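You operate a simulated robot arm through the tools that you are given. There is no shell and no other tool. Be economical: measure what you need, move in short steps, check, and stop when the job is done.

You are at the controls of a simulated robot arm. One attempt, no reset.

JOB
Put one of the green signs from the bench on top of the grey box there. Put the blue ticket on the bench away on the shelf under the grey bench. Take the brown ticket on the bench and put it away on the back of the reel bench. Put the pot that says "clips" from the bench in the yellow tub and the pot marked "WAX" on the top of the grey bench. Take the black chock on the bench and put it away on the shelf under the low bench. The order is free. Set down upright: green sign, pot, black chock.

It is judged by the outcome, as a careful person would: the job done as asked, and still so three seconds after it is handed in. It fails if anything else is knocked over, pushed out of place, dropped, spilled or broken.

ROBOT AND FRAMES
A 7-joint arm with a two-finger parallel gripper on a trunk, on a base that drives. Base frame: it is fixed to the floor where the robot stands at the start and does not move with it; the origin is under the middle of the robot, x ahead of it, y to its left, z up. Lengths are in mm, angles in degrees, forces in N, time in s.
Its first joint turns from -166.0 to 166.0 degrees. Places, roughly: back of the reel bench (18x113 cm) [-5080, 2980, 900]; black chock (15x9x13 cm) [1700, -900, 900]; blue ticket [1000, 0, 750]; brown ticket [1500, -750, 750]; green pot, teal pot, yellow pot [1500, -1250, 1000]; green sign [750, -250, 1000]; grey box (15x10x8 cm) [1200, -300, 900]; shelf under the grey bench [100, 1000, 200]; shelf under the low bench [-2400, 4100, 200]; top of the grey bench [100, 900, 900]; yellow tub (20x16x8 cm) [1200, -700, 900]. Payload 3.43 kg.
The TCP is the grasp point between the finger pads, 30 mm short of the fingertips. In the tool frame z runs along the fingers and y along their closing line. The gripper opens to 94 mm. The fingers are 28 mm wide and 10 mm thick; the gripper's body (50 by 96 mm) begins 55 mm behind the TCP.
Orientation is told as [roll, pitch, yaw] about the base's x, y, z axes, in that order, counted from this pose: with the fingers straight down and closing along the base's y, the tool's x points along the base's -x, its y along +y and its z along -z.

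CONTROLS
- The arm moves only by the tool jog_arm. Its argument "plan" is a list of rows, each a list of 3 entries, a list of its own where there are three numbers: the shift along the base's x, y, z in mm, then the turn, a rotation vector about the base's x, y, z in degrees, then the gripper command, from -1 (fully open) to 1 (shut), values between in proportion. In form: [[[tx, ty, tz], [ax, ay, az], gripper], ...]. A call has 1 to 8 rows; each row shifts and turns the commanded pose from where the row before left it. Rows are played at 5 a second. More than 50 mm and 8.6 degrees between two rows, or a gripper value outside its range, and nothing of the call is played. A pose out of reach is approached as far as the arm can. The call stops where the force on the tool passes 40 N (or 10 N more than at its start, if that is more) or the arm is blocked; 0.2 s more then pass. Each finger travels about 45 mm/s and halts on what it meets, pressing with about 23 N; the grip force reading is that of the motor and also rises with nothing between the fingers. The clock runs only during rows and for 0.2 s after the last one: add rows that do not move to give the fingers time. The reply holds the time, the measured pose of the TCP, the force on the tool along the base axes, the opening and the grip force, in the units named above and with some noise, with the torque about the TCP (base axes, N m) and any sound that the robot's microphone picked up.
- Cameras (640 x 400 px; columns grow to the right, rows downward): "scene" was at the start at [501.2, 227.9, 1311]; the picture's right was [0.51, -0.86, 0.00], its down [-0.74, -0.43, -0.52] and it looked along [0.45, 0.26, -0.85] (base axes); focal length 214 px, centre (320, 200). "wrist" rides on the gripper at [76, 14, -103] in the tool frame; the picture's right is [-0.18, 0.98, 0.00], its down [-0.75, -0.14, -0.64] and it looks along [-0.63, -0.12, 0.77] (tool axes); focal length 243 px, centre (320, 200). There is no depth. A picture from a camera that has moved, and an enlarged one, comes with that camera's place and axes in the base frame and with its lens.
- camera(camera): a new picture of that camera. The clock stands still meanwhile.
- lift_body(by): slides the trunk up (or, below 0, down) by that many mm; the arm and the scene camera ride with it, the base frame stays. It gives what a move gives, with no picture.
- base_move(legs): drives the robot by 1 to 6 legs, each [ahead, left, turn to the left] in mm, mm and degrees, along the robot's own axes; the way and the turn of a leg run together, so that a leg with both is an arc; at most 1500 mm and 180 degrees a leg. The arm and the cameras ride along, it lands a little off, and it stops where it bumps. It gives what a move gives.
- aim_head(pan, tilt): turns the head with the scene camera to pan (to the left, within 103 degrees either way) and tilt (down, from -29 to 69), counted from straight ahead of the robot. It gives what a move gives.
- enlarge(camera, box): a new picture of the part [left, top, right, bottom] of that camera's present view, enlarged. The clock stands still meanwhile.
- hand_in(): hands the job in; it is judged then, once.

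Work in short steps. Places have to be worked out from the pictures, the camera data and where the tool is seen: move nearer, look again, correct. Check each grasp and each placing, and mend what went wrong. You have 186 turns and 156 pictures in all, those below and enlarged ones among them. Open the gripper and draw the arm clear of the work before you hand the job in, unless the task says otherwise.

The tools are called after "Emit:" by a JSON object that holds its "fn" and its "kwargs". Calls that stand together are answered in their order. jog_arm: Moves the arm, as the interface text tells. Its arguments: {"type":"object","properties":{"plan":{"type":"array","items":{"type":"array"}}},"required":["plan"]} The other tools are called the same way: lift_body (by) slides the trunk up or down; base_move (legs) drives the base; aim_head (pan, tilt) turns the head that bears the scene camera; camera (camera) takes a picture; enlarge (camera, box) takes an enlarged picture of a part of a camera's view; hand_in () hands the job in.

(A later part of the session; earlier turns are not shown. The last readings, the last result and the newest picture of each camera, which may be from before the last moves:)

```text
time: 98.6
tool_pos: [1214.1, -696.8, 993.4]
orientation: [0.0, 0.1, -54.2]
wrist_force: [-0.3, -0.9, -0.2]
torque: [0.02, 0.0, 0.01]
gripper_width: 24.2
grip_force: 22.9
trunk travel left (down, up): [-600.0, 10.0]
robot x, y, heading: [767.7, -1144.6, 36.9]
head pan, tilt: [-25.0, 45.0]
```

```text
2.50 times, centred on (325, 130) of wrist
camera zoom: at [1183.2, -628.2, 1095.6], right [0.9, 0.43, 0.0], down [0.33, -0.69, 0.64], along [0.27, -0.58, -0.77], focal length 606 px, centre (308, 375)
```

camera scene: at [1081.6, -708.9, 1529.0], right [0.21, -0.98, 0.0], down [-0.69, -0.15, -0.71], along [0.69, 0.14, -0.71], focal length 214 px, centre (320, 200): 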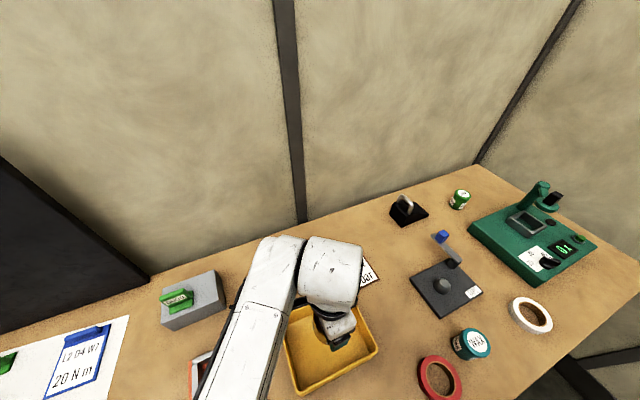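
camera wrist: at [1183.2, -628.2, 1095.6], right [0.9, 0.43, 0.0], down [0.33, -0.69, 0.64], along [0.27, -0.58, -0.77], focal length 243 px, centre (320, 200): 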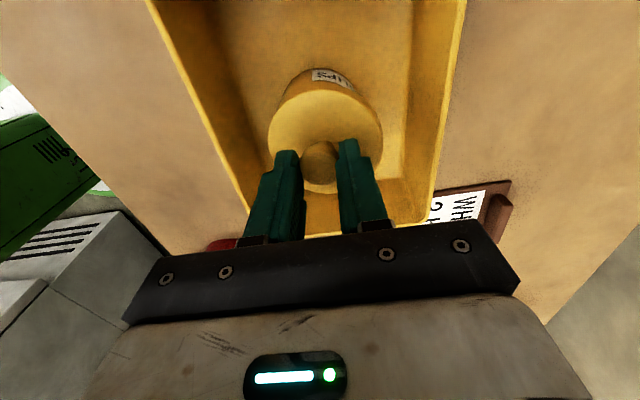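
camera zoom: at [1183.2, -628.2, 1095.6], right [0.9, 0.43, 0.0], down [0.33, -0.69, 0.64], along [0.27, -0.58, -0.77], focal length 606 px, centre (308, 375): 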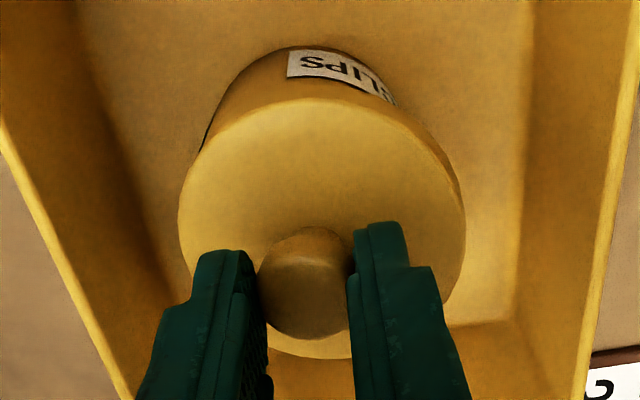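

The lid is slightly tilted. I lower further until it touches.

Emit:
{"fn": "jog_arm", "kwargs": {"plan": [[[0, 0, -3], [0, 0, 0], 1], [[0, 0, -3], [0, 0, 0], 1], [[0, 0, 0], [0, 0, 0], 1]]}}

Emit:
{"fn": "jog_arm", "kwargs": {"plan": [[[0, 0, -3], [0, 0, 0], 1], [[0, 0, -3], [0, 0, 0], 1], [[0, 0, 0], [0, 0, 0], 1]]}}

Emit:
{"fn": "enlarge", "kwargs": {"camera": "wrist", "box": [230, 50, 420, 230]}}

```text
time: 99.4
tool_pos: [1215.7, -697.1, 985.8]
orientation: [0.0, 0.1, -54.1]
wrist_force: [0.0, -0.2, 7.0]
torque: [-0.07, 0.16, -0.02]
gripper_width: 24.1
grip_force: 22.8
trunk travel left (down, up): [-600.0, 10.0]
robot x, y, heading: [764.3, -1143.6, 37.1]
head pan, tilt: [-25.0, 45.0]
```

```text
time: 100.2
tool_pos: [1216.2, -699.0, 981.7]
orientation: [0.0, 0.1, -54.1]
wrist_force: [5.3, 5.0, 18.4]
torque: [0.06, -0.15, -0.01]
gripper_width: 24.2
grip_force: 22.8
trunk travel left (down, up): [-600.0, 10.0]
robot x, y, heading: [765.7, -1145.8, 36.8]
head pan, tilt: [-25.0, 45.0]
```

```text
2.22 times, centred on (325, 140) of wrist
camera zoom: at [1184.4, -629.3, 1084.4], right [0.9, 0.43, 0.0], down [0.33, -0.7, 0.64], along [0.27, -0.58, -0.77], focal length 539 px, centre (309, 333)
```

zoom: 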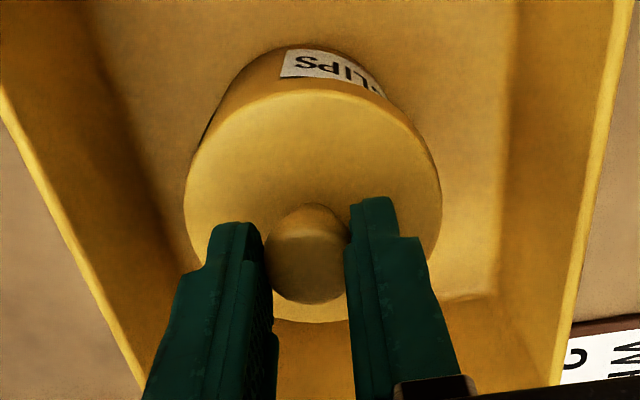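

Emit:
{"fn": "jog_arm", "kwargs": {"plan": [[[0, 0, -2], [0, 0, 0], 1], [[0, 0, -2], [0, 0, 0], 1], [[0, 0, 0], [0, 0, 0], 1]]}}

Emit:
{"fn": "jog_arm", "kwargs": {"plan": [[[0, 0, 0], [0, 0, 0], 0.4], [[0, 0, 0], [0, 0, 0], -0.2], [[0, 0, 0], [0, 0, 0], -0.3], [[0, 0, 25], [0, 0, 0], -0.3], [[0, 0, 35], [0, 0, 0], -0.3], [[0, 0, 0], [0, 0, 0], -0.3]]}}

Emit:
{"fn": "enlarge", "kwargs": {"camera": "wrist", "box": [200, 20, 440, 200]}}

```text
time: 101.0
tool_pos: [1216.5, -699.5, 978.7]
orientation: [0.0, 0.1, -54.2]
wrist_force: [-0.9, 0.5, 28.0]
torque: [-0.09, 0.03, -0.05]
gripper_width: 24.3
grip_force: 23.0
trunk travel left (down, up): [-600.0, 10.0]
robot x, y, heading: [762.9, -1145.2, 37.0]
head pan, tilt: [-25.0, 45.0]
heard: snap
```

```text
time: 102.4
tool_pos: [1216.7, -699.4, 1038.2]
orientation: [-0.1, 0.2, -54.1]
wrist_force: [0.0, -0.1, 0.7]
torque: [0.02, 0.01, 0.01]
gripper_width: 61.1
grip_force: 0.0
trunk travel left (down, up): [-600.0, 10.0]
robot x, y, heading: [766.0, -1146.4, 36.8]
head pan, tilt: [-25.0, 45.0]
```

```text
2.22 times, centred on (320, 110) of wrist
camera zoom: at [1183.4, -630.4, 1140.7], right [0.9, 0.43, 0.0], down [0.33, -0.69, 0.64], along [0.27, -0.58, -0.77], focal length 539 px, centre (320, 400)
```

zoom: 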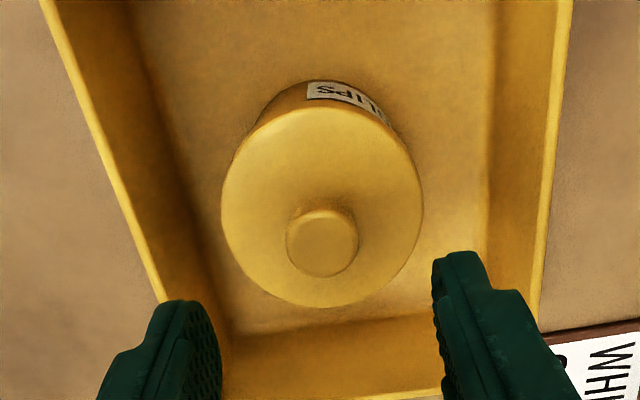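

Snap heard: the lid is on and the clips pot is in the tub. Next the WAX pot, around (1281,-1047).

Emit:
{"fn": "jog_arm", "kwargs": {"plan": [[[0, 0, 40], [0, 0, 0], -1], [[9, -46, 0], [0, 0, 0], -1], [[9, -46, 0], [0, 0, 0], -1], [[9, -46, 0], [0, 0, 0], -1], [[9, -46, 0], [0, 0, 0], -1], [[9, -46, 0], [0, 0, 0], -1], [[9, -46, 0], [0, 0, 0], -1], [[9, -46, 0], [0, 0, 0], -1]]}}

Emit:
{"fn": "camera", "kwargs": {"camera": "wrist"}}

Emit:
{"fn": "camera", "kwargs": {"camera": "scene"}}

```text
time: 104.2
tool_pos: [1280.6, -1022.5, 1076.9]
orientation: [0.0, 0.0, -54.0]
wrist_force: [0.4, 0.1, -0.1]
torque: [-0.03, -0.01, 0.01]
gripper_width: 94.0
grip_force: 0.0
trunk travel left (down, up): [-600.0, 10.0]
robot x, y, heading: [762.2, -1147.7, 37.1]
head pan, tilt: [-25.0, 45.0]
```

```text
86 pictures are left
camera wrist: at [1247.8, -953.1, 1178.9], right [0.9, 0.43, 0.0], down [0.33, -0.69, 0.64], along [0.27, -0.58, -0.77], focal length 243 px, centre (320, 200)
```

wrist: 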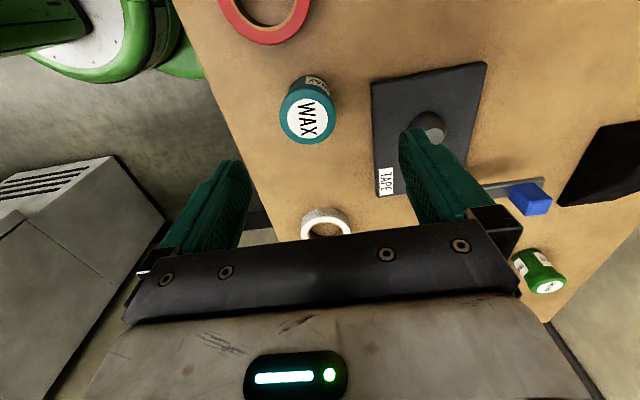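

```text
85 pictures are left
camera scene: at [1081.1, -708.6, 1529.0], right [0.21, -0.98, 0.0], down [-0.69, -0.15, -0.71], along [0.69, 0.15, -0.71], focal length 214 px, centre (320, 200)
```

scene: 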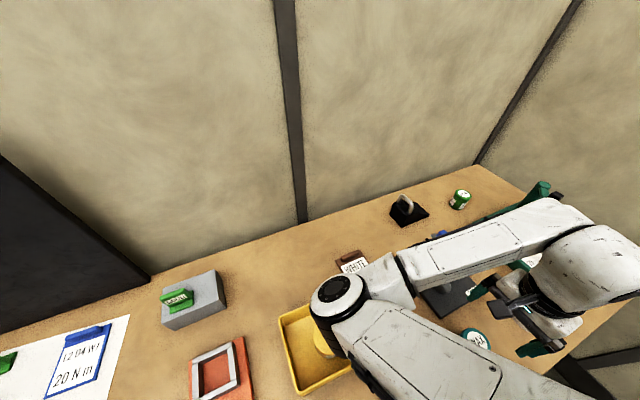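

Emit:
{"fn": "enlarge", "kwargs": {"camera": "wrist", "box": [260, 50, 360, 150]}}

```text
4.00 times, centred on (310, 100) of wrist
camera zoom: at [1247.8, -953.1, 1178.9], right [0.9, 0.43, 0.0], down [0.33, -0.69, 0.64], along [0.27, -0.58, -0.77], focal length 970 px, centre (360, 600)
```

zoom: 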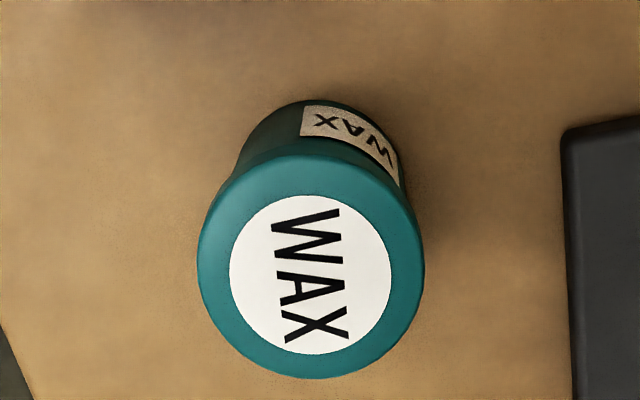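

WAX pot lid ≈58 mm, centre ≈(1278,-1044), top ≈933. Approach and check.

Emit:
{"fn": "jog_arm", "kwargs": {"plan": [[[-3, -21, -40], [0, 0, 0], -1], [[0, 0, -45], [0, 0, 0], -1], [[0, 0, -12], [0, 0, 0], -1], [[0, 0, 0], [0, 0, 0], -1]]}}

Emit:
{"fn": "camera", "kwargs": {"camera": "wrist"}}

```text
time: 105.2
tool_pos: [1276.5, -1042.9, 977.8]
orientation: [0.0, 0.2, -54.3]
wrist_force: [0.1, -0.4, 1.1]
torque: [0.02, 0.01, -0.02]
gripper_width: 93.9
grip_force: 0.0
trunk travel left (down, up): [-600.0, 10.0]
robot x, y, heading: [764.3, -1144.7, 36.7]
head pan, tilt: [-25.0, 45.0]
```

```text
83 pictures are left
camera wrist: at [1244.1, -974.1, 1080.3], right [0.9, 0.43, 0.0], down [0.33, -0.69, 0.64], along [0.27, -0.58, -0.77], focal length 243 px, centre (320, 200)
```

wrist: 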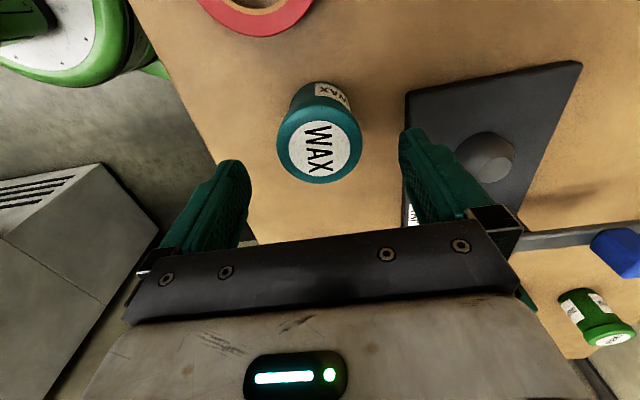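

Perfectly centred. Grip at the lid level and test-lift a few mm to learn whether this lid is separate.

Emit:
{"fn": "jog_arm", "kwargs": {"plan": [[[0, 0, -30], [0, 0, 0], -1], [[0, 0, 0], [0, 0, 0], 0], [[0, 0, 0], [0, 0, 0], 1], [[0, 0, 0], [0, 0, 0], 1], [[0, 0, 0], [0, 0, 0], 1], [[0, 0, 0], [0, 0, 0], 1]]}}

Emit:
{"fn": "jog_arm", "kwargs": {"plan": [[[0, 0, 5], [0, 0, 0], 1], [[0, 0, 5], [0, 0, 0], 1], [[0, 0, 0], [0, 0, 0], 1]]}}

Emit:
{"fn": "camera", "kwargs": {"camera": "wrist"}}

```text
time: 106.6
tool_pos: [1275.1, -1042.8, 951.1]
orientation: [0.1, 0.2, -54.2]
wrist_force: [0.4, 0.5, -0.4]
torque: [-0.01, 0.03, 0.04]
gripper_width: 58.7
grip_force: 22.7
trunk travel left (down, up): [-600.0, 10.0]
robot x, y, heading: [765.7, -1147.6, 37.0]
head pan, tilt: [-25.0, 45.0]
```

```text
time: 107.4
tool_pos: [1276.2, -1041.8, 960.1]
orientation: [0.0, 0.2, -54.2]
wrist_force: [-0.1, -0.7, -1.5]
torque: [0.02, 0.04, -0.03]
gripper_width: 58.4
grip_force: 23.0
trunk travel left (down, up): [-600.0, 10.0]
robot x, y, heading: [767.6, -1145.4, 36.9]
head pan, tilt: [-25.0, 45.0]
```

```text
82 pictures are left
camera wrist: at [1243.9, -972.5, 1062.5], right [0.9, 0.43, 0.0], down [0.33, -0.69, 0.64], along [0.27, -0.58, -0.77], focal length 243 px, centre (320, 200)
```

wrist: 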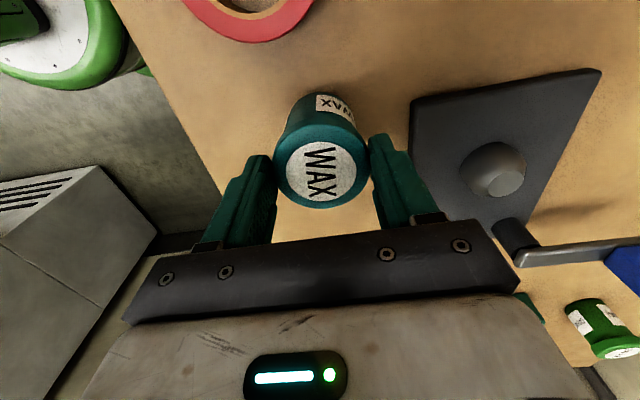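

No snap, and about 1.5 N of weight. Lift 15 mm more and look from outside.

Emit:
{"fn": "jog_arm", "kwargs": {"plan": [[[0, 0, 8], [0, 0, 0], 1], [[0, 0, 8], [0, 0, 0], 1], [[0, 0, 0], [0, 0, 0], 1]]}}

Emit:
{"fn": "enlarge", "kwargs": {"camera": "wrist", "box": [240, 60, 400, 240]}}

```text
time: 108.2
tool_pos: [1277.5, -1041.7, 973.8]
orientation: [-0.1, 0.1, -54.2]
wrist_force: [0.6, 0.0, -2.1]
torque: [0.01, -0.02, 0.02]
gripper_width: 58.4
grip_force: 22.8
trunk travel left (down, up): [-600.0, 10.0]
robot x, y, heading: [762.2, -1146.2, 36.6]
head pan, tilt: [-25.0, 45.0]
```

```text
2.22 times, centred on (320, 150) of wrist
camera zoom: at [1244.7, -971.7, 1077.5], right [0.9, 0.43, 0.0], down [0.33, -0.69, 0.64], along [0.27, -0.58, -0.77], focal length 539 px, centre (320, 311)
```

zoom: 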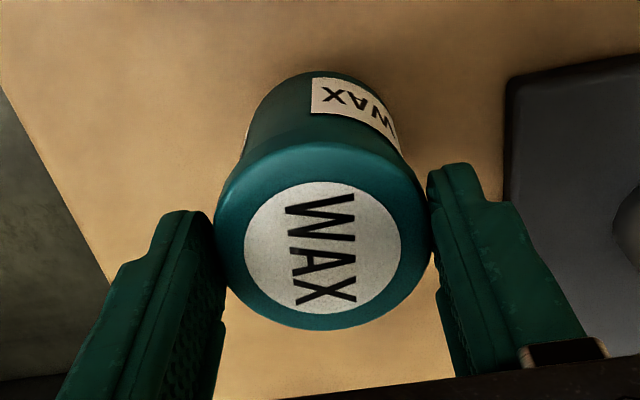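

The whole WAX pot lifts as one. I set it back and regrip deeper for the drive.

Emit:
{"fn": "jog_arm", "kwargs": {"plan": [[[0, 0, -15], [0, 0, 0], 1], [[0, 0, -8], [0, 0, 0], 1], [[0, 0, -3], [0, 0, 0], 1], [[0, 0, 0], [0, 0, 0], 1], [[0, 0, 0], [0, 0, 0], 0], [[0, 0, 0], [0, 0, 0], -0.5], [[0, 0, -16], [0, 0, 0], -0.5], [[0, 0, 0], [0, 0, 0], -0.5]]}}

Emit:
{"fn": "jog_arm", "kwargs": {"plan": [[[0, 0, 0], [0, 0, 0], 0.5], [[0, 0, 0], [0, 0, 0], 1], [[0, 0, 0], [0, 0, 0], 1], [[0, 0, 0], [0, 0, 0], 1], [[0, 0, 30], [0, 0, 0], 1], [[0, 0, 50], [0, 0, 0], 1], [[0, 0, 50], [0, 0, 0], 1], [[0, 0, 50], [0, 0, 0], 1]]}}

Emit:
{"fn": "camera", "kwargs": {"camera": "wrist"}}

```text
time: 110.0
tool_pos: [1274.5, -1041.7, 934.8]
orientation: [0.0, 0.3, -54.1]
wrist_force: [-0.4, 0.0, 0.2]
torque: [-0.04, -0.01, 0.0]
gripper_width: 70.6
grip_force: 0.1
trunk travel left (down, up): [-600.0, 10.0]
robot x, y, heading: [763.0, -1144.8, 37.1]
head pan, tilt: [-25.0, 45.0]
```

```text
time: 111.8
tool_pos: [1275.9, -1043.0, 1115.6]
orientation: [0.0, 0.2, -54.2]
wrist_force: [-1.4, 0.7, -1.2]
torque: [0.02, 0.0, -0.02]
gripper_width: 60.3
grip_force: 23.5
trunk travel left (down, up): [-600.0, 10.0]
robot x, y, heading: [763.6, -1142.1, 36.7]
head pan, tilt: [-25.0, 45.0]
```

```text
80 pictures are left
camera wrist: at [1243.4, -974.1, 1218.5], right [0.9, 0.43, 0.0], down [0.33, -0.7, 0.64], along [0.27, -0.58, -0.77], focal length 243 px, centre (320, 200)
```

wrist: 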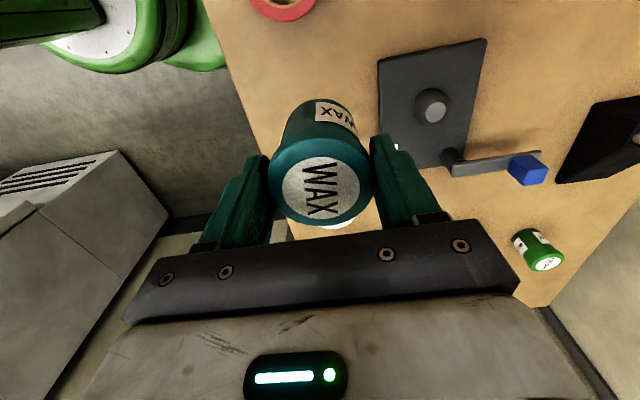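

Firm grip. Drive left along the row toward the grey bench.

Emit:
{"fn": "base_move", "kwargs": {"legs": [[0, 1400, 0]]}}

Emit:
{"fn": "aim_head", "kwargs": {"pan": 35, "tilt": 45}}

Emit:
{"fn": "camera", "kwargs": {"camera": "scene"}}

```text
time: 118.9
tool_pos: [436.7, 84.3, 1115.3]
orientation: [0.0, 0.2, -54.7]
wrist_force: [0.0, 0.0, -0.7]
torque: [-0.03, 0.04, 0.01]
gripper_width: 59.7
grip_force: 23.0
trunk travel left (down, up): [-600.0, 10.0]
robot x, y, heading: [-76.2, -14.5, 36.3]
head pan, tilt: [-25.0, 45.0]
```

```text
time: 120.2
tool_pos: [435.5, 84.8, 1115.4]
orientation: [0.0, 0.1, -54.7]
wrist_force: [0.6, 0.1, -2.0]
torque: [0.02, 0.03, -0.03]
gripper_width: 59.8
grip_force: 22.8
trunk travel left (down, up): [-600.0, 10.0]
robot x, y, heading: [-71.3, -12.5, 36.4]
head pan, tilt: [35.0, 45.0]
```

```text
79 pictures are left
camera scene: at [192.4, 482.2, 1529.0], right [0.95, -0.32, 0.0], down [-0.23, -0.67, -0.71], along [0.23, 0.67, -0.71], focal length 214 px, centre (320, 200)
```

scene: 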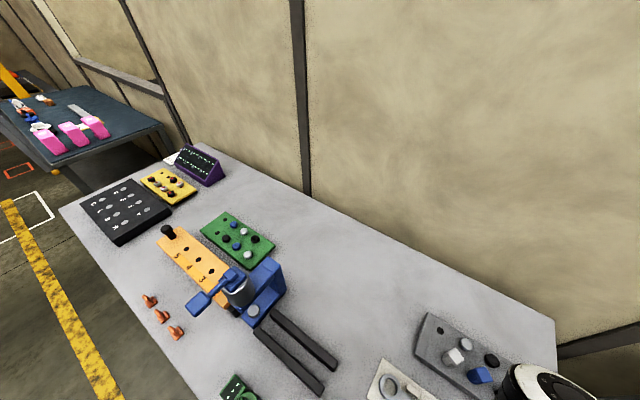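

Free space lies between the blue device and the tool tray, about (410,640). I carry the pot there, high.

Emit:
{"fn": "jog_arm", "kwargs": {"plan": [[[-2, 48, 0], [0, 0, 0], 1], [[-2, 48, 0], [0, 0, 0], 1], [[-2, 48, 0], [0, 0, 0], 1], [[-2, 48, 0], [0, 0, 0], 1], [[-2, 48, 0], [0, 0, 0], 1], [[-2, 48, 0], [0, 0, 0], 1], [[-2, 48, 0], [0, 0, 0], 1], [[-2, 48, 0], [0, 0, 0], 1]]}}

Emit:
{"fn": "jog_arm", "kwargs": {"plan": [[[-2, 45, 0], [0, 0, 0], 1], [[-2, 45, 0], [0, 0, 0], 1], [[-2, 45, 0], [0, 0, 0], 1], [[-2, 36, 0], [0, 0, 0], 1], [[0, 0, 0], [0, 0, 0], 1]]}}

Emit:
{"fn": "camera", "kwargs": {"camera": "scene"}}

Emit:
{"fn": "camera", "kwargs": {"camera": "wrist"}}

```text
time: 122.0
tool_pos: [417.2, 469.3, 1113.8]
orientation: [0.0, 0.2, -54.8]
wrist_force: [0.3, 0.2, -1.4]
torque: [0.03, -0.01, 0.01]
gripper_width: 59.9
grip_force: 22.2
trunk travel left (down, up): [-600.0, 10.0]
robot x, y, heading: [-74.9, -13.1, 36.1]
head pan, tilt: [35.0, 45.0]
```

```text
time: 123.2
tool_pos: [412.6, 640.3, 1114.3]
orientation: [0.0, 0.1, -54.8]
wrist_force: [-0.5, -0.3, -1.2]
torque: [0.01, 0.01, -0.01]
gripper_width: 59.9
grip_force: 22.9
trunk travel left (down, up): [-600.0, 10.0]
robot x, y, heading: [-76.0, -12.3, 36.5]
head pan, tilt: [35.0, 45.0]
```

```text
78 pictures are left
camera scene: at [192.2, 482.5, 1528.9], right [0.95, -0.32, 0.0], down [-0.23, -0.67, -0.71], along [0.23, 0.67, -0.71], focal length 214 px, centre (320, 200)
```

scene: 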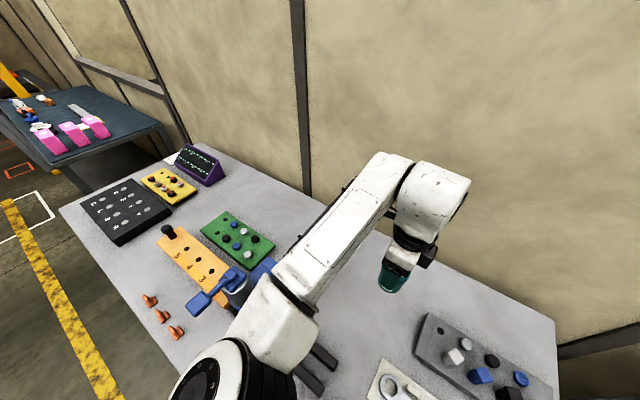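

```text
77 pictures are left
camera wrist: at [381.1, 710.2, 1216.1], right [0.91, 0.42, 0.0], down [0.32, -0.7, 0.64], along [0.27, -0.58, -0.77], focal length 243 px, centre (320, 200)
```

wrist: 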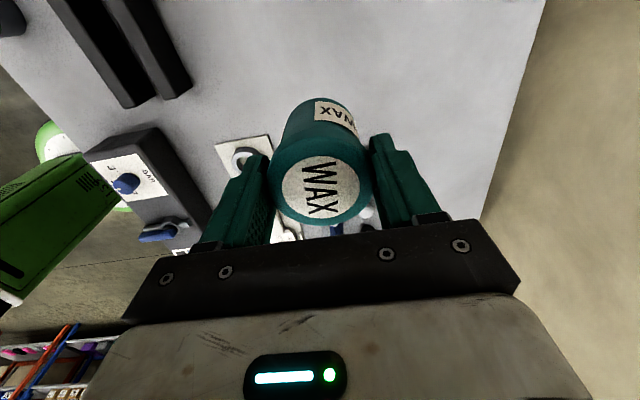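

Clear below. Descend part way and look.

Emit:
{"fn": "jog_arm", "kwargs": {"plan": [[[0, 0, -40], [0, 0, 0], 1], [[0, 0, -40], [0, 0, 0], 1], [[0, 0, -40], [0, 0, 0], 1], [[0, 0, 0], [0, 0, 0], 1]]}}

Emit:
{"fn": "camera", "kwargs": {"camera": "wrist"}}

Emit:
{"fn": "enlarge", "kwargs": {"camera": "scene", "box": [340, 200, 480, 340]}}

```text
time: 124.2
tool_pos: [411.6, 641.0, 995.9]
orientation: [0.1, 0.0, -54.8]
wrist_force: [0.9, 0.2, -2.0]
torque: [-0.02, 0.05, 0.01]
gripper_width: 59.8
grip_force: 22.9
trunk travel left (down, up): [-600.0, 10.0]
robot x, y, heading: [-73.1, -11.6, 36.3]
head pan, tilt: [35.0, 45.0]
```

```text
76 pictures are left
camera wrist: at [381.0, 710.1, 1098.5], right [0.91, 0.42, 0.0], down [0.32, -0.7, 0.64], along [0.27, -0.58, -0.77], focal length 243 px, centre (320, 200)
```

wrist: 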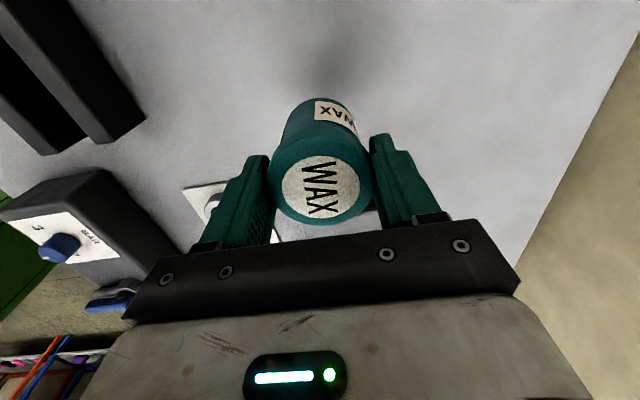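

```text
2.86 times, centred on (410, 270) of scene
camera zoom: at [192.3, 482.4, 1529.0], right [0.95, -0.32, 0.0], down [-0.23, -0.67, -0.71], along [0.23, 0.67, -0.71], focal length 613 px, centre (63, 0)
```

zoom: 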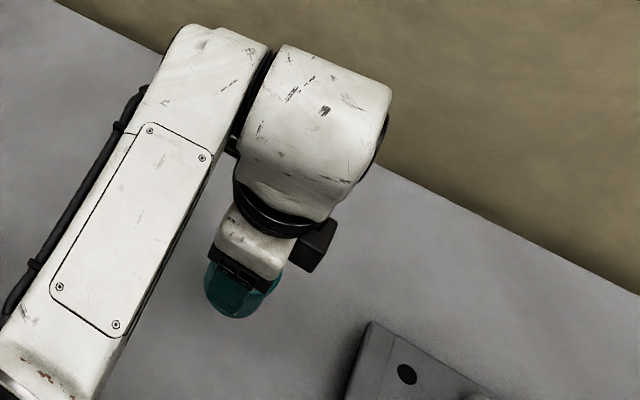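

Shadow suggests ~50–60 mm to go. Continue down in decreasing steps.

Emit:
{"fn": "jog_arm", "kwargs": {"plan": [[[0, 0, -25], [0, 0, 0], 1], [[0, 0, -12], [0, 0, 0], 1], [[0, 0, -5], [0, 0, 0], 1], [[0, 0, -4], [0, 0, 0], 1], [[0, 0, -3], [0, 0, 0], 1], [[0, 0, -3], [0, 0, 0], 1], [[0, 0, 0], [0, 0, 0], 1]]}}

Emit:
{"fn": "camera", "kwargs": {"camera": "wrist"}}

```text
time: 125.8
tool_pos: [414.2, 640.9, 942.0]
orientation: [0.0, 0.1, -54.8]
wrist_force: [-0.8, -0.4, -1.8]
torque: [0.01, -0.01, -0.03]
gripper_width: 59.5
grip_force: 23.1
trunk travel left (down, up): [-600.0, 10.0]
robot x, y, heading: [-75.1, -13.4, 36.2]
head pan, tilt: [35.0, 45.0]
```

```text
74 pictures are left
camera wrist: at [382.2, 709.7, 1045.4], right [0.91, 0.42, 0.0], down [0.32, -0.7, 0.64], along [0.27, -0.58, -0.77], focal length 243 px, centre (320, 200)
```

wrist: 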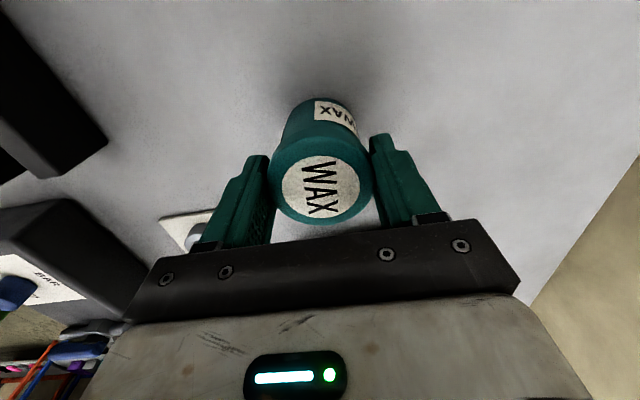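

Emit:
{"fn": "jog_arm", "kwargs": {"plan": [[[0, 0, -4], [0, 0, 0], 1], [[0, 0, -3], [0, 0, 0], 1], [[0, 0, -2], [0, 0, 0], 1], [[0, 0, 0], [0, 0, 0], 1]]}}

Emit:
{"fn": "jog_arm", "kwargs": {"plan": [[[0, 0, -2], [0, 0, 0], 1], [[0, 0, -2], [0, 0, 0], 1], [[0, 0, 0], [0, 0, 0], 1]]}}

Emit:
{"fn": "jog_arm", "kwargs": {"plan": [[[0, 0, -2], [0, 0, 0], 1], [[0, 0, -2], [0, 0, 0], 1], [[0, 0, 0], [0, 0, 0], 1]]}}

```text
time: 126.8
tool_pos: [412.2, 639.3, 935.6]
orientation: [-0.1, 0.1, -54.8]
wrist_force: [0.2, -0.3, -1.1]
torque: [-0.03, 0.0, 0.02]
gripper_width: 59.8
grip_force: 22.8
trunk travel left (down, up): [-600.0, 10.0]
robot x, y, heading: [-76.6, -9.8, 36.2]
head pan, tilt: [35.0, 45.0]
```

```text
time: 127.6
tool_pos: [414.5, 639.1, 932.4]
orientation: [0.1, 0.0, -54.9]
wrist_force: [-0.1, -1.4, 21.7]
torque: [-0.14, -0.08, -0.09]
gripper_width: 59.7
grip_force: 23.0
trunk travel left (down, up): [-600.0, 10.0]
robot x, y, heading: [-78.8, -10.2, 35.9]
head pan, tilt: [35.0, 45.0]
```

```text
time: 128.4
tool_pos: [412.9, 638.2, 927.7]
orientation: [0.1, 0.1, -54.9]
wrist_force: [8.6, -1.0, 20.6]
torque: [-0.02, -0.32, -0.03]
gripper_width: 59.4
grip_force: 22.7
trunk travel left (down, up): [-600.0, 10.0]
robot x, y, heading: [-75.6, -11.2, 36.2]
head pan, tilt: [35.0, 45.0]
```

Contact was at ≈932 (bench top at ~863). Release and rise.

Emit:
{"fn": "jog_arm", "kwargs": {"plan": [[[0, 0, 2], [0, 0, 0], 1], [[0, 0, 0], [0, 0, 0], 0], [[0, 0, 0], [0, 0, 0], -0.7], [[0, 0, 0], [0, 0, 0], -0.8], [[0, 0, 40], [0, 0, 0], -0.8], [[0, 0, 50], [0, 0, 0], -0.8], [[0, 0, 50], [0, 0, 0], -0.8], [[0, 0, 50], [0, 0, 0], -0.8]]}}

Emit:
{"fn": "camera", "kwargs": {"camera": "wrist"}}

```text
time: 130.2
tool_pos: [411.3, 641.3, 1117.9]
orientation: [-0.1, 0.1, -54.8]
wrist_force: [0.1, -0.1, 0.0]
torque: [0.01, 0.01, -0.03]
gripper_width: 84.6
grip_force: 0.0
trunk travel left (down, up): [-600.0, 10.0]
robot x, y, heading: [-73.7, -11.7, 36.1]
head pan, tilt: [35.0, 45.0]
```

```text
73 pictures are left
camera wrist: at [381.0, 710.3, 1220.0], right [0.91, 0.42, 0.0], down [0.32, -0.7, 0.64], along [0.27, -0.58, -0.77], focal length 243 px, centre (320, 200)
```

wrist: 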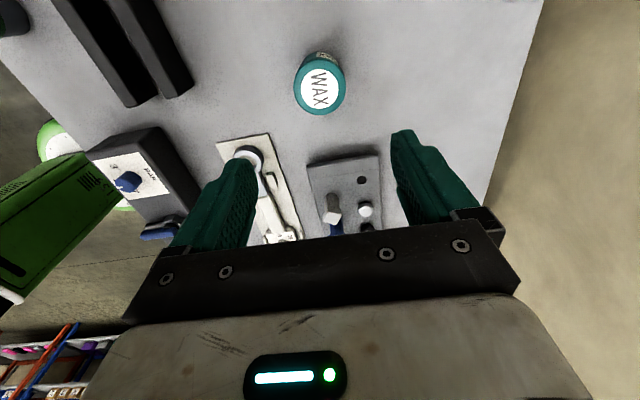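

WAX stands on the grey bench. While here, I back off to inspect the shelf under the grey bench.

Emit:
{"fn": "base_move", "kwargs": {"legs": [[-550, 0, 0]]}}

Emit:
{"fn": "aim_head", "kwargs": {"pan": 10, "tilt": 40}}

Emit:
{"fn": "camera", "kwargs": {"camera": "scene"}}

```text
time: 133.3
tool_pos: [-39.0, 314.5, 1119.4]
orientation: [0.1, 0.0, -54.5]
wrist_force: [-0.5, 0.0, -0.4]
torque: [0.0, -0.02, -0.02]
gripper_width: 84.4
grip_force: 0.0
trunk travel left (down, up): [-600.0, 10.0]
robot x, y, heading: [-524.1, -344.5, 36.8]
head pan, tilt: [35.0, 45.0]
```

```text
time: 134.2
tool_pos: [-38.2, 313.2, 1117.9]
orientation: [0.0, 0.2, -54.5]
wrist_force: [0.6, -0.3, -1.0]
torque: [0.01, -0.03, -0.03]
gripper_width: 84.4
grip_force: 0.1
trunk travel left (down, up): [-600.0, 10.0]
robot x, y, heading: [-523.0, -341.6, 36.7]
head pan, tilt: [10.0, 40.0]
```

```text
72 pictures are left
camera scene: at [-224.8, 138.8, 1536.2], right [0.73, -0.69, 0.0], down [-0.44, -0.47, -0.77], along [0.53, 0.56, -0.64], focal length 214 px, centre (320, 200)
```

scene: 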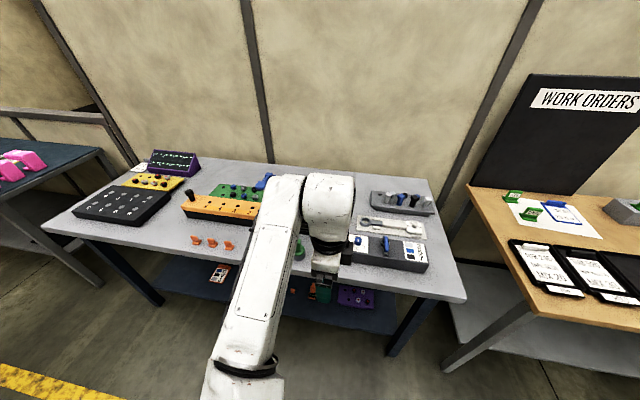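

Lower the trunk to see under the bench (arm is clear of the bench front).

Emit:
{"fn": "lift_body", "kwargs": {"by": -550}}

Emit:
{"fn": "aim_head", "kwargs": {"pan": 10, "tilt": 35}}

Emit:
{"fn": "camera", "kwargs": {"camera": "scene"}}

Emit:
{"fn": "camera", "kwargs": {"camera": "wrist"}}

```text
refused: -550 is not a number from -400 to 400
```

```text
time: 134.9
tool_pos: [-39.1, 314.4, 1117.7]
orientation: [-0.1, 0.1, -54.5]
wrist_force: [0.8, 0.4, -0.2]
torque: [-0.04, 0.02, 0.0]
gripper_width: 84.6
grip_force: 0.1
trunk travel left (down, up): [-600.0, 10.0]
robot x, y, heading: [-521.7, -340.7, 36.7]
head pan, tilt: [10.0, 35.0]
```

```text
71 pictures are left
camera scene: at [-222.6, 141.0, 1543.8], right [0.73, -0.69, 0.0], down [-0.39, -0.42, -0.82], along [0.56, 0.59, -0.57], focal length 214 px, centre (320, 200)
```

scene: 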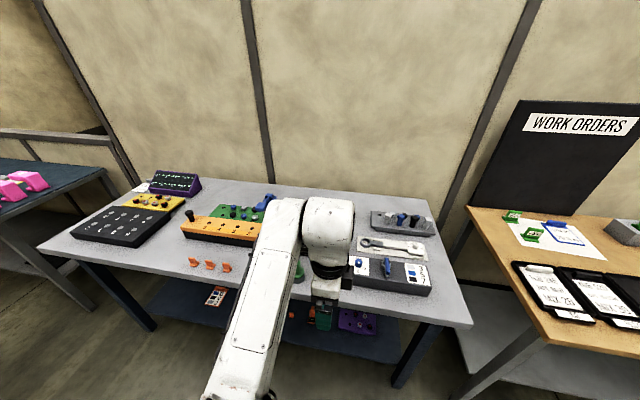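

```text
70 pictures are left
camera wrist: at [-70.0, 383.6, 1219.9], right [0.91, 0.42, 0.0], down [0.32, -0.7, 0.64], along [0.27, -0.58, -0.77], focal length 243 px, centre (320, 200)
```

wrist: 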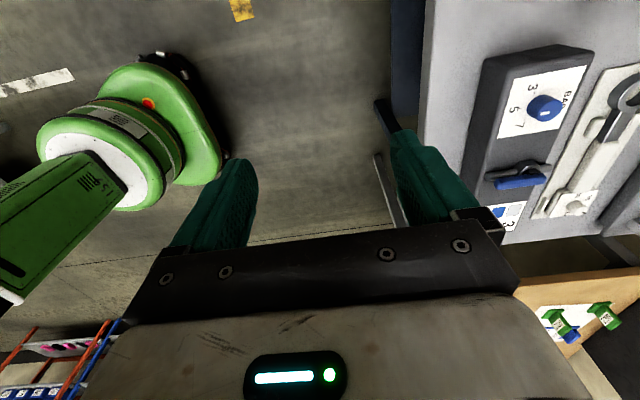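

Emit:
{"fn": "lift_body", "kwargs": {"by": -400}}

Emit:
{"fn": "camera", "kwargs": {"camera": "scene"}}

```text
time: 138.7
tool_pos: [-39.0, 314.4, 718.1]
orientation: [0.1, 0.1, -54.4]
wrist_force: [-0.3, 0.6, 0.1]
torque: [0.02, -0.02, -0.05]
gripper_width: 84.3
grip_force: 0.1
trunk travel left (down, up): [-200.0, 410.0]
robot x, y, heading: [-520.5, -341.7, 36.6]
head pan, tilt: [10.0, 35.0]
```

```text
69 pictures are left
camera scene: at [-222.7, 140.9, 1143.9], right [0.73, -0.69, 0.0], down [-0.39, -0.42, -0.82], along [0.56, 0.59, -0.57], focal length 214 px, centre (320, 200)
```

scene: 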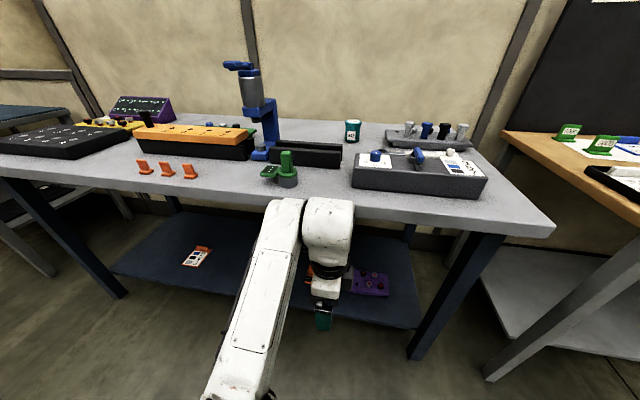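

Shelf is at about z≈200 with its front edge at n≈386 and has free space left of centre. Now raise and go for the blue ticket.

Emit:
{"fn": "lift_body", "kwargs": {"by": 400}}

Emit:
{"fn": "base_move", "kwargs": {"legs": [[0, -750, 0], [535, 0, 0]]}}

Emit:
{"fn": "aim_head", "kwargs": {"pan": 5, "tilt": 50}}

Emit:
{"fn": "camera", "kwargs": {"camera": "scene"}}

```text
time: 142.6
tool_pos: [-38.5, 314.4, 1118.4]
orientation: [0.0, 0.1, -54.4]
wrist_force: [0.0, 0.0, 0.4]
torque: [0.03, -0.03, 0.0]
gripper_width: 84.7
grip_force: 0.1
trunk travel left (down, up): [-600.0, 10.0]
robot x, y, heading: [-525.8, -338.7, 36.5]
head pan, tilt: [10.0, 35.0]
```

```text
time: 149.3
tool_pos: [849.0, 10.4, 1118.8]
orientation: [0.0, 0.1, -55.2]
wrist_force: [0.4, -0.2, 0.4]
torque: [-0.04, 0.03, 0.01]
gripper_width: 84.8
grip_force: 0.1
trunk travel left (down, up): [-600.0, 10.0]
robot x, y, heading: [356.2, -643.3, 35.7]
head pan, tilt: [10.0, 35.0]
```

```text
time: 150.1
tool_pos: [848.1, 8.9, 1117.6]
orientation: [0.0, 0.2, -55.3]
wrist_force: [-0.2, 0.0, -0.8]
torque: [0.04, 0.04, -0.03]
gripper_width: 84.4
grip_force: 0.1
trunk travel left (down, up): [-600.0, 10.0]
robot x, y, heading: [358.7, -643.1, 35.8]
head pan, tilt: [5.0, 50.0]
```

```text
68 pictures are left
camera scene: at [658.8, -173.7, 1522.1], right [0.65, -0.76, 0.0], down [-0.58, -0.5, -0.64], along [0.49, 0.42, -0.77], focal length 214 px, centre (320, 200)
```

scene: 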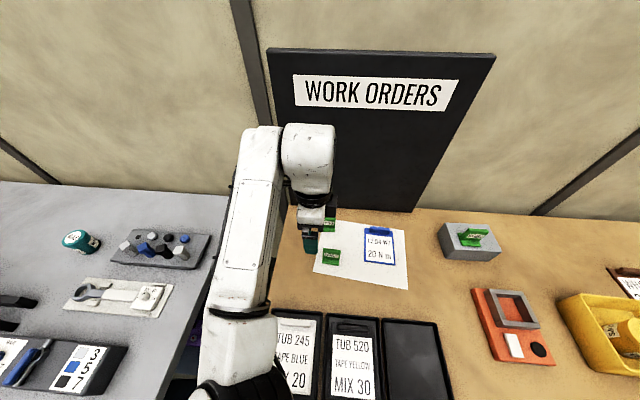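

Bar of the blue ticket ≈(1092,-67). Move the base 45 mm closer and bring the tool above it.

Emit:
{"fn": "base_move", "kwargs": {"legs": [[45, 0, 0.8]]}}

Emit:
{"fn": "jog_arm", "kwargs": {"plan": [[[34, -17, -10], [0, 0, 0], -0.2], [[34, -17, -10], [0, 0, 0], -0.2], [[34, -17, -10], [0, 0, 0], -0.2], [[34, -17, -10], [0, 0, 0], -0.2], [[34, -18, -10], [0, 0, 0], -0.2], [[0, 0, 0], [0, 0, 0], -0.2]]}}

Emit:
{"fn": "camera", "kwargs": {"camera": "wrist"}}

```text
time: 151.0
tool_pos: [877.5, 44.1, 1117.0]
orientation: [0.1, 0.2, -54.5]
wrist_force: [0.6, -0.4, 0.2]
torque: [0.05, -0.01, -0.01]
gripper_width: 84.6
grip_force: 0.1
trunk travel left (down, up): [-600.0, 10.0]
robot x, y, heading: [391.7, -613.2, 36.7]
head pan, tilt: [5.0, 50.0]
```

```text
time: 152.4
tool_pos: [1042.7, -40.8, 1065.0]
orientation: [-0.1, 0.1, -54.4]
wrist_force: [-0.2, 0.0, -0.3]
torque: [0.03, 0.05, -0.01]
gripper_width: 56.2
grip_force: 0.2
trunk travel left (down, up): [-600.0, 10.0]
robot x, y, heading: [392.3, -613.8, 36.5]
head pan, tilt: [5.0, 50.0]
```

```text
67 pictures are left
camera wrist: at [1012.5, 28.3, 1166.3], right [0.91, 0.42, 0.0], down [0.32, -0.7, 0.64], along [0.27, -0.58, -0.77], focal length 243 px, centre (320, 200)
```

wrist: 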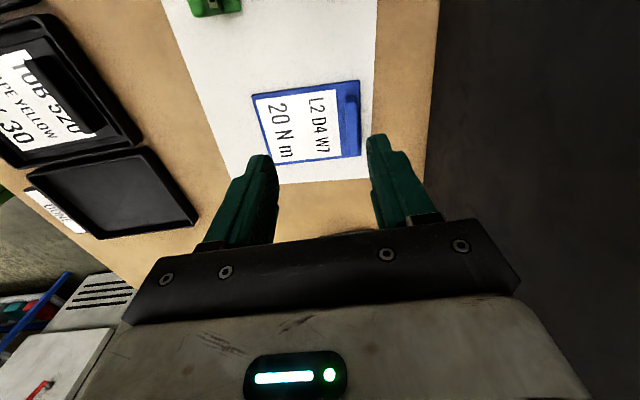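

Emit:
{"fn": "enlarge", "kwargs": {"camera": "wrist", "box": [250, 70, 390, 170]}}

```text
4.00 times, centred on (320, 120) of wrist
camera zoom: at [1012.5, 28.3, 1166.3], right [0.91, 0.42, 0.0], down [0.32, -0.7, 0.64], along [0.27, -0.58, -0.77], focal length 970 px, centre (320, 520)
```

zoom: 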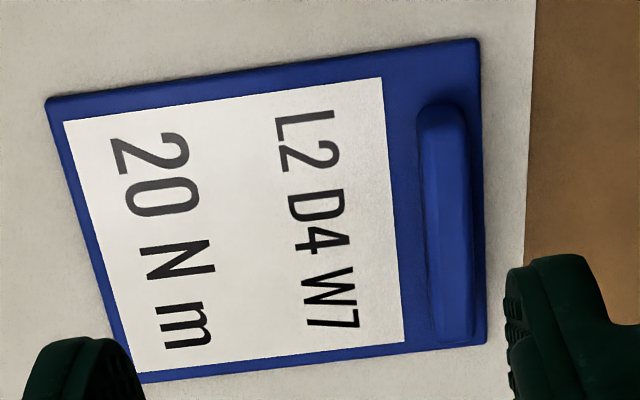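

Bar centre ≈(1097,-62), along -57°. Align and descend so the tips straddle the bar.

Emit:
{"fn": "jog_arm", "kwargs": {"plan": [[[27, -10.5, -40], [0, 0, -1.5], -0.1], [[27, -10.5, -40], [0, 0, -1.5], -0.1], [[0, 0, -35], [0, 0, 0], -0.1], [[0, 0, 0], [0, 0, 0], -0.1]]}}

Emit:
{"fn": "camera", "kwargs": {"camera": "wrist"}}

```text
time: 153.4
tool_pos: [1097.3, -60.8, 953.1]
orientation: [0.0, 0.1, -57.5]
wrist_force: [-0.6, -0.9, 0.4]
torque: [-0.01, 0.0, -0.01]
gripper_width: 51.9
grip_force: 0.0
trunk travel left (down, up): [-600.0, 10.0]
robot x, y, heading: [395.5, -614.7, 36.5]
head pan, tilt: [5.0, 50.0]
```

```text
65 pictures are left
camera wrist: at [1070.0, 10.3, 1054.3], right [0.93, 0.37, 0.0], down [0.29, -0.71, 0.64], along [0.24, -0.59, -0.77], focal length 243 px, centre (320, 200)
```

wrist: 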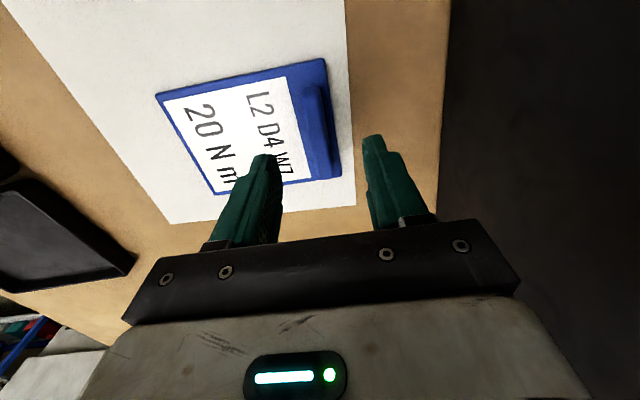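

Aligned. Descend and grip.

Emit:
{"fn": "jog_arm", "kwargs": {"plan": [[[-1.5, -1, -30], [0, 0, 0], -0.1], [[0, 0, -12], [0, 0, 0], -0.1], [[0, 0, -4], [0, 0, 0], -0.1], [[0, 0, 0], [0, 0, 0], 0.5], [[0, 0, 0], [0, 0, 0], 1], [[0, 0, 0], [0, 0, 0], 1], [[0, 0, 0], [0, 0, 0], 1]]}}

Emit:
{"fn": "jog_arm", "kwargs": {"plan": [[[0, 0, 15], [0, 0, 0], 1], [[0, 0, 30], [0, 0, 0], 1], [[0, 0, 0], [0, 0, 0], 1]]}}

Emit:
{"fn": "camera", "kwargs": {"camera": "wrist"}}

```text
time: 155.0
tool_pos: [1097.3, -64.6, 907.1]
orientation: [0.0, 0.2, -57.5]
wrist_force: [0.5, 1.2, -0.2]
torque: [-0.02, 0.0, -0.01]
gripper_width: 12.8
grip_force: 22.8
trunk travel left (down, up): [-600.0, 10.0]
robot x, y, heading: [391.9, -611.5, 36.5]
head pan, tilt: [5.0, 50.0]
```

```text
time: 155.8
tool_pos: [1096.1, -65.1, 952.5]
orientation: [-0.1, 0.1, -57.4]
wrist_force: [-0.1, -0.5, -1.1]
torque: [0.03, -0.07, -0.02]
gripper_width: 12.9
grip_force: 22.7
trunk travel left (down, up): [-600.0, 10.0]
robot x, y, heading: [393.9, -610.1, 36.5]
head pan, tilt: [5.0, 50.0]
```

```text
64 pictures are left
camera wrist: at [1067.2, 5.7, 1054.3], right [0.93, 0.37, 0.0], down [0.29, -0.71, 0.64], along [0.24, -0.59, -0.77], focal length 243 px, centre (320, 200)
```

wrist: 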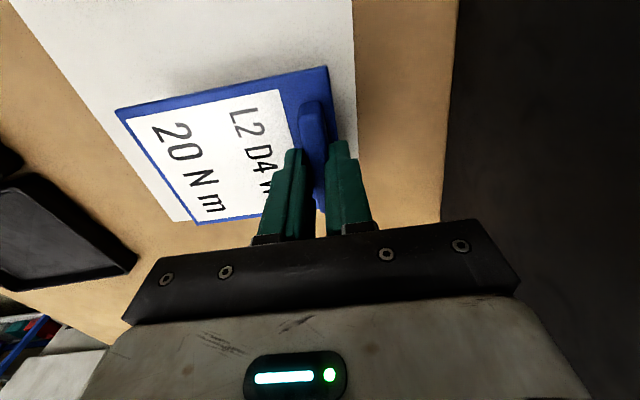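

Blue ticket held level. I raise, retract and turn it 90° so the fingers close along the bench, ready for the shelf.

Emit:
{"fn": "jog_arm", "kwargs": {"plan": [[[0, 0, 45], [0, 0, 0], 1], [[-20, -15, 35], [0, 0, 8.5], 1], [[-25, -18, 25], [0, 0, 8.5], 1], [[-25, -18, 25], [0, 0, 8.5], 1], [[-25, -18, 0], [0, 0, 8.5], 1], [[-25, -18, 0], [0, 0, 8.5], 1], [[-25, -18, 0], [0, 0, 8.5], 1], [[-25, -18, 0], [0, 0, 8.5], 1]]}}

Emit:
{"fn": "jog_arm", "kwargs": {"plan": [[[-25, -18, 0], [0, 0, 8.5], 1], [[-25, -18, 0], [0, 0, 8.5], 1], [[-25, -18, 0], [0, 0, 8.5], 1], [[-22, -16, 0], [0, 0, 8.5], 1], [[0, 0, 0], [0, 0, 0], 1]]}}

Emit:
{"fn": "base_move", "kwargs": {"legs": [[-560, 0, 0], [0, 1500, 0]]}}

Emit:
{"fn": "camera", "kwargs": {"camera": "wrist"}}

```text
time: 157.6
tool_pos: [927.6, -185.3, 1083.7]
orientation: [-0.1, 0.3, 2.1]
wrist_force: [-0.2, 0.5, -0.4]
torque: [0.01, 0.04, 0.03]
gripper_width: 13.1
grip_force: 23.1
trunk travel left (down, up): [-600.0, 10.0]
robot x, y, heading: [392.9, -611.3, 36.8]
head pan, tilt: [5.0, 50.0]
```

```text
time: 158.8
tool_pos: [831.4, -259.6, 1082.4]
orientation: [0.0, 0.0, 36.0]
wrist_force: [0.1, -0.4, -0.4]
torque: [0.02, 0.01, -0.04]
gripper_width: 12.9
grip_force: 22.6
trunk travel left (down, up): [-600.0, 10.0]
robot x, y, heading: [393.0, -610.1, 36.5]
head pan, tilt: [5.0, 50.0]
```

```text
time: 169.1
tool_pos: [-502.8, 649.2, 1081.7]
orientation: [0.0, 0.2, 35.1]
wrist_force: [-0.4, -0.1, -0.5]
torque: [0.03, 0.04, -0.02]
gripper_width: 13.1
grip_force: 23.1
trunk travel left (down, up): [-600.0, 10.0]
robot x, y, heading: [-948.6, 303.5, 35.8]
head pan, tilt: [5.0, 50.0]
```

```text
63 pictures are left
camera wrist: at [-572.2, 616.6, 1184.0], right [-0.42, 0.91, 0.0], down [0.7, 0.32, 0.64], along [0.58, 0.27, -0.77], focal length 243 px, centre (320, 200)
```

wrist: 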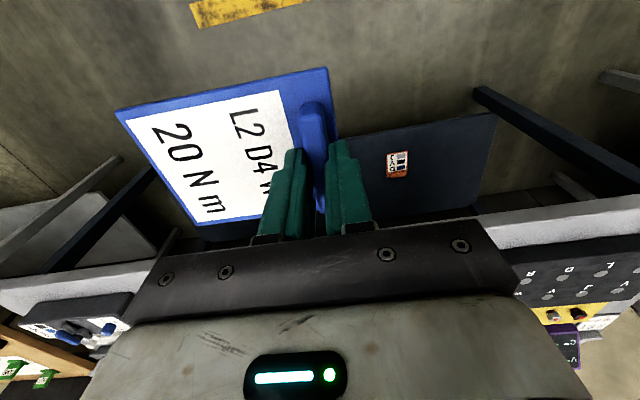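

Shelf z≈200 is confirmed by two views. Lower the trunk fully and look at the arm shape against the bench edge.

Emit:
{"fn": "lift_body", "kwargs": {"by": -400}}

Emit:
{"fn": "lift_body", "kwargs": {"by": -200}}

Emit:
{"fn": "jog_arm", "kwargs": {"plan": [[[0, 0, -45], [0, 0, 0], 1], [[0, 0, -45], [0, 0, 0], 1], [[0, 0, -45], [0, 0, 0], 1], [[0, 0, -45], [0, 0, 0], 1], [[0, 0, 0], [0, 0, 0], 1]]}}

Emit:
{"fn": "camera", "kwargs": {"camera": "scene"}}

Emit:
{"fn": "camera", "kwargs": {"camera": "wrist"}}

```text
time: 172.9
tool_pos: [-501.8, 649.9, 682.0]
orientation: [0.0, 0.0, 35.1]
wrist_force: [0.0, 1.1, -0.1]
torque: [0.01, 0.02, 0.01]
gripper_width: 13.0
grip_force: 23.3
trunk travel left (down, up): [-200.0, 410.0]
robot x, y, heading: [-945.1, 303.8, 35.7]
head pan, tilt: [5.0, 50.0]
```

```text
time: 175.1
tool_pos: [-501.8, 648.6, 481.9]
orientation: [0.1, 0.1, 35.0]
wrist_force: [-0.2, 0.8, -0.5]
torque: [0.05, 0.02, -0.01]
gripper_width: 13.2
grip_force: 22.8
trunk travel left (down, up): [0.0, 610.0]
robot x, y, heading: [-945.5, 301.6, 35.5]
head pan, tilt: [5.0, 50.0]
```

```text
time: 176.3
tool_pos: [-501.7, 650.0, 298.4]
orientation: [-0.1, 0.0, 35.1]
wrist_force: [-0.1, -0.2, -1.5]
torque: [0.02, 0.0, 0.02]
gripper_width: 13.3
grip_force: 22.1
trunk travel left (down, up): [0.0, 610.0]
robot x, y, heading: [-948.6, 302.6, 35.9]
head pan, tilt: [5.0, 50.0]
```

```text
62 pictures are left
camera scene: at [-643.3, 767.5, 922.1], right [0.65, -0.76, 0.0], down [-0.58, -0.5, -0.64], along [0.49, 0.42, -0.77], focal length 214 px, centre (320, 200)
```

scene: 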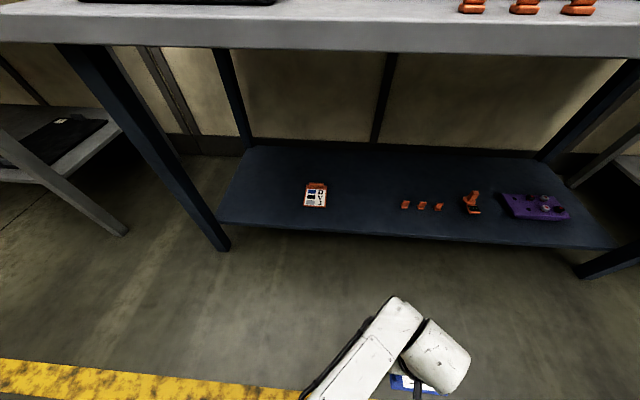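

```text
61 pictures are left
camera wrist: at [-571.6, 617.3, 400.3], right [-0.41, 0.91, 0.0], down [0.7, 0.32, 0.64], along [0.58, 0.27, -0.77], focal length 243 px, centre (320, 200)
```

wrist: 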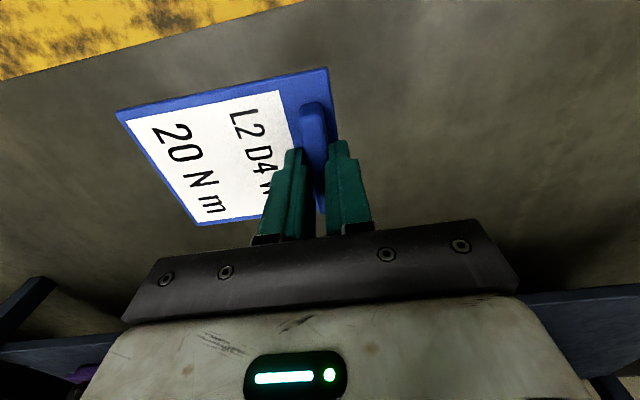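

Free shelf space lies between the orange ticket (u≈-1067) and the small orange pieces (u≈-680). Because the head would overhang the bench top, I'll keep the base back and extend the arm instead: shift left 90 mm, then extend 345 mm.

Emit:
{"fn": "base_move", "kwargs": {"legs": [[0, 95, 0.8]]}}

Emit:
{"fn": "jog_arm", "kwargs": {"plan": [[[34.7, 25.7, 0], [0, 0, 0], 1], [[34.7, 25.7, 0], [0, 0, 0], 1], [[34.7, 25.7, 0], [0, 0, 0], 1], [[34.7, 25.7, 0], [0, 0, 0], 1], [[34.7, 25.7, 0], [0, 0, 0], 1], [[34.7, 25.7, 0], [0, 0, 0], 1], [[34.7, 25.7, 0], [0, 0, 0], 1], [[34.7, 25.7, 0], [0, 0, 0], 1]]}}

Emit:
{"fn": "camera", "kwargs": {"camera": "scene"}}

```text
time: 177.4
tool_pos: [-561.5, 731.4, 298.0]
orientation: [0.0, 0.1, 35.9]
wrist_force: [-0.1, -0.4, -1.3]
torque: [0.02, -0.01, 0.0]
gripper_width: 13.3
grip_force: 23.6
trunk travel left (down, up): [0.0, 610.0]
robot x, y, heading: [-1006.9, 380.1, 36.8]
head pan, tilt: [5.0, 50.0]
```

```text
time: 179.2
tool_pos: [-285.0, 933.0, 296.4]
orientation: [0.0, 0.2, 35.8]
wrist_force: [-1.4, 0.6, -1.0]
torque: [-0.01, -0.02, 0.02]
gripper_width: 13.1
grip_force: 23.0
trunk travel left (down, up): [0.0, 610.0]
robot x, y, heading: [-1002.8, 378.9, 36.3]
head pan, tilt: [5.0, 50.0]
```

```text
60 pictures are left
camera scene: at [-704.9, 847.3, 922.0], right [0.66, -0.75, 0.0], down [-0.57, -0.51, -0.64], along [0.48, 0.43, -0.77], focal length 214 px, centre (320, 200)
```

scene: 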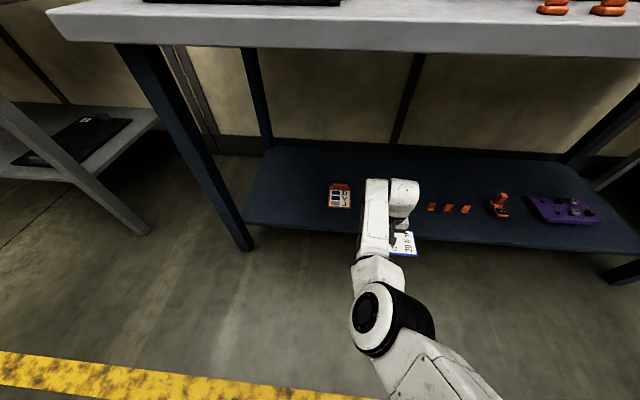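

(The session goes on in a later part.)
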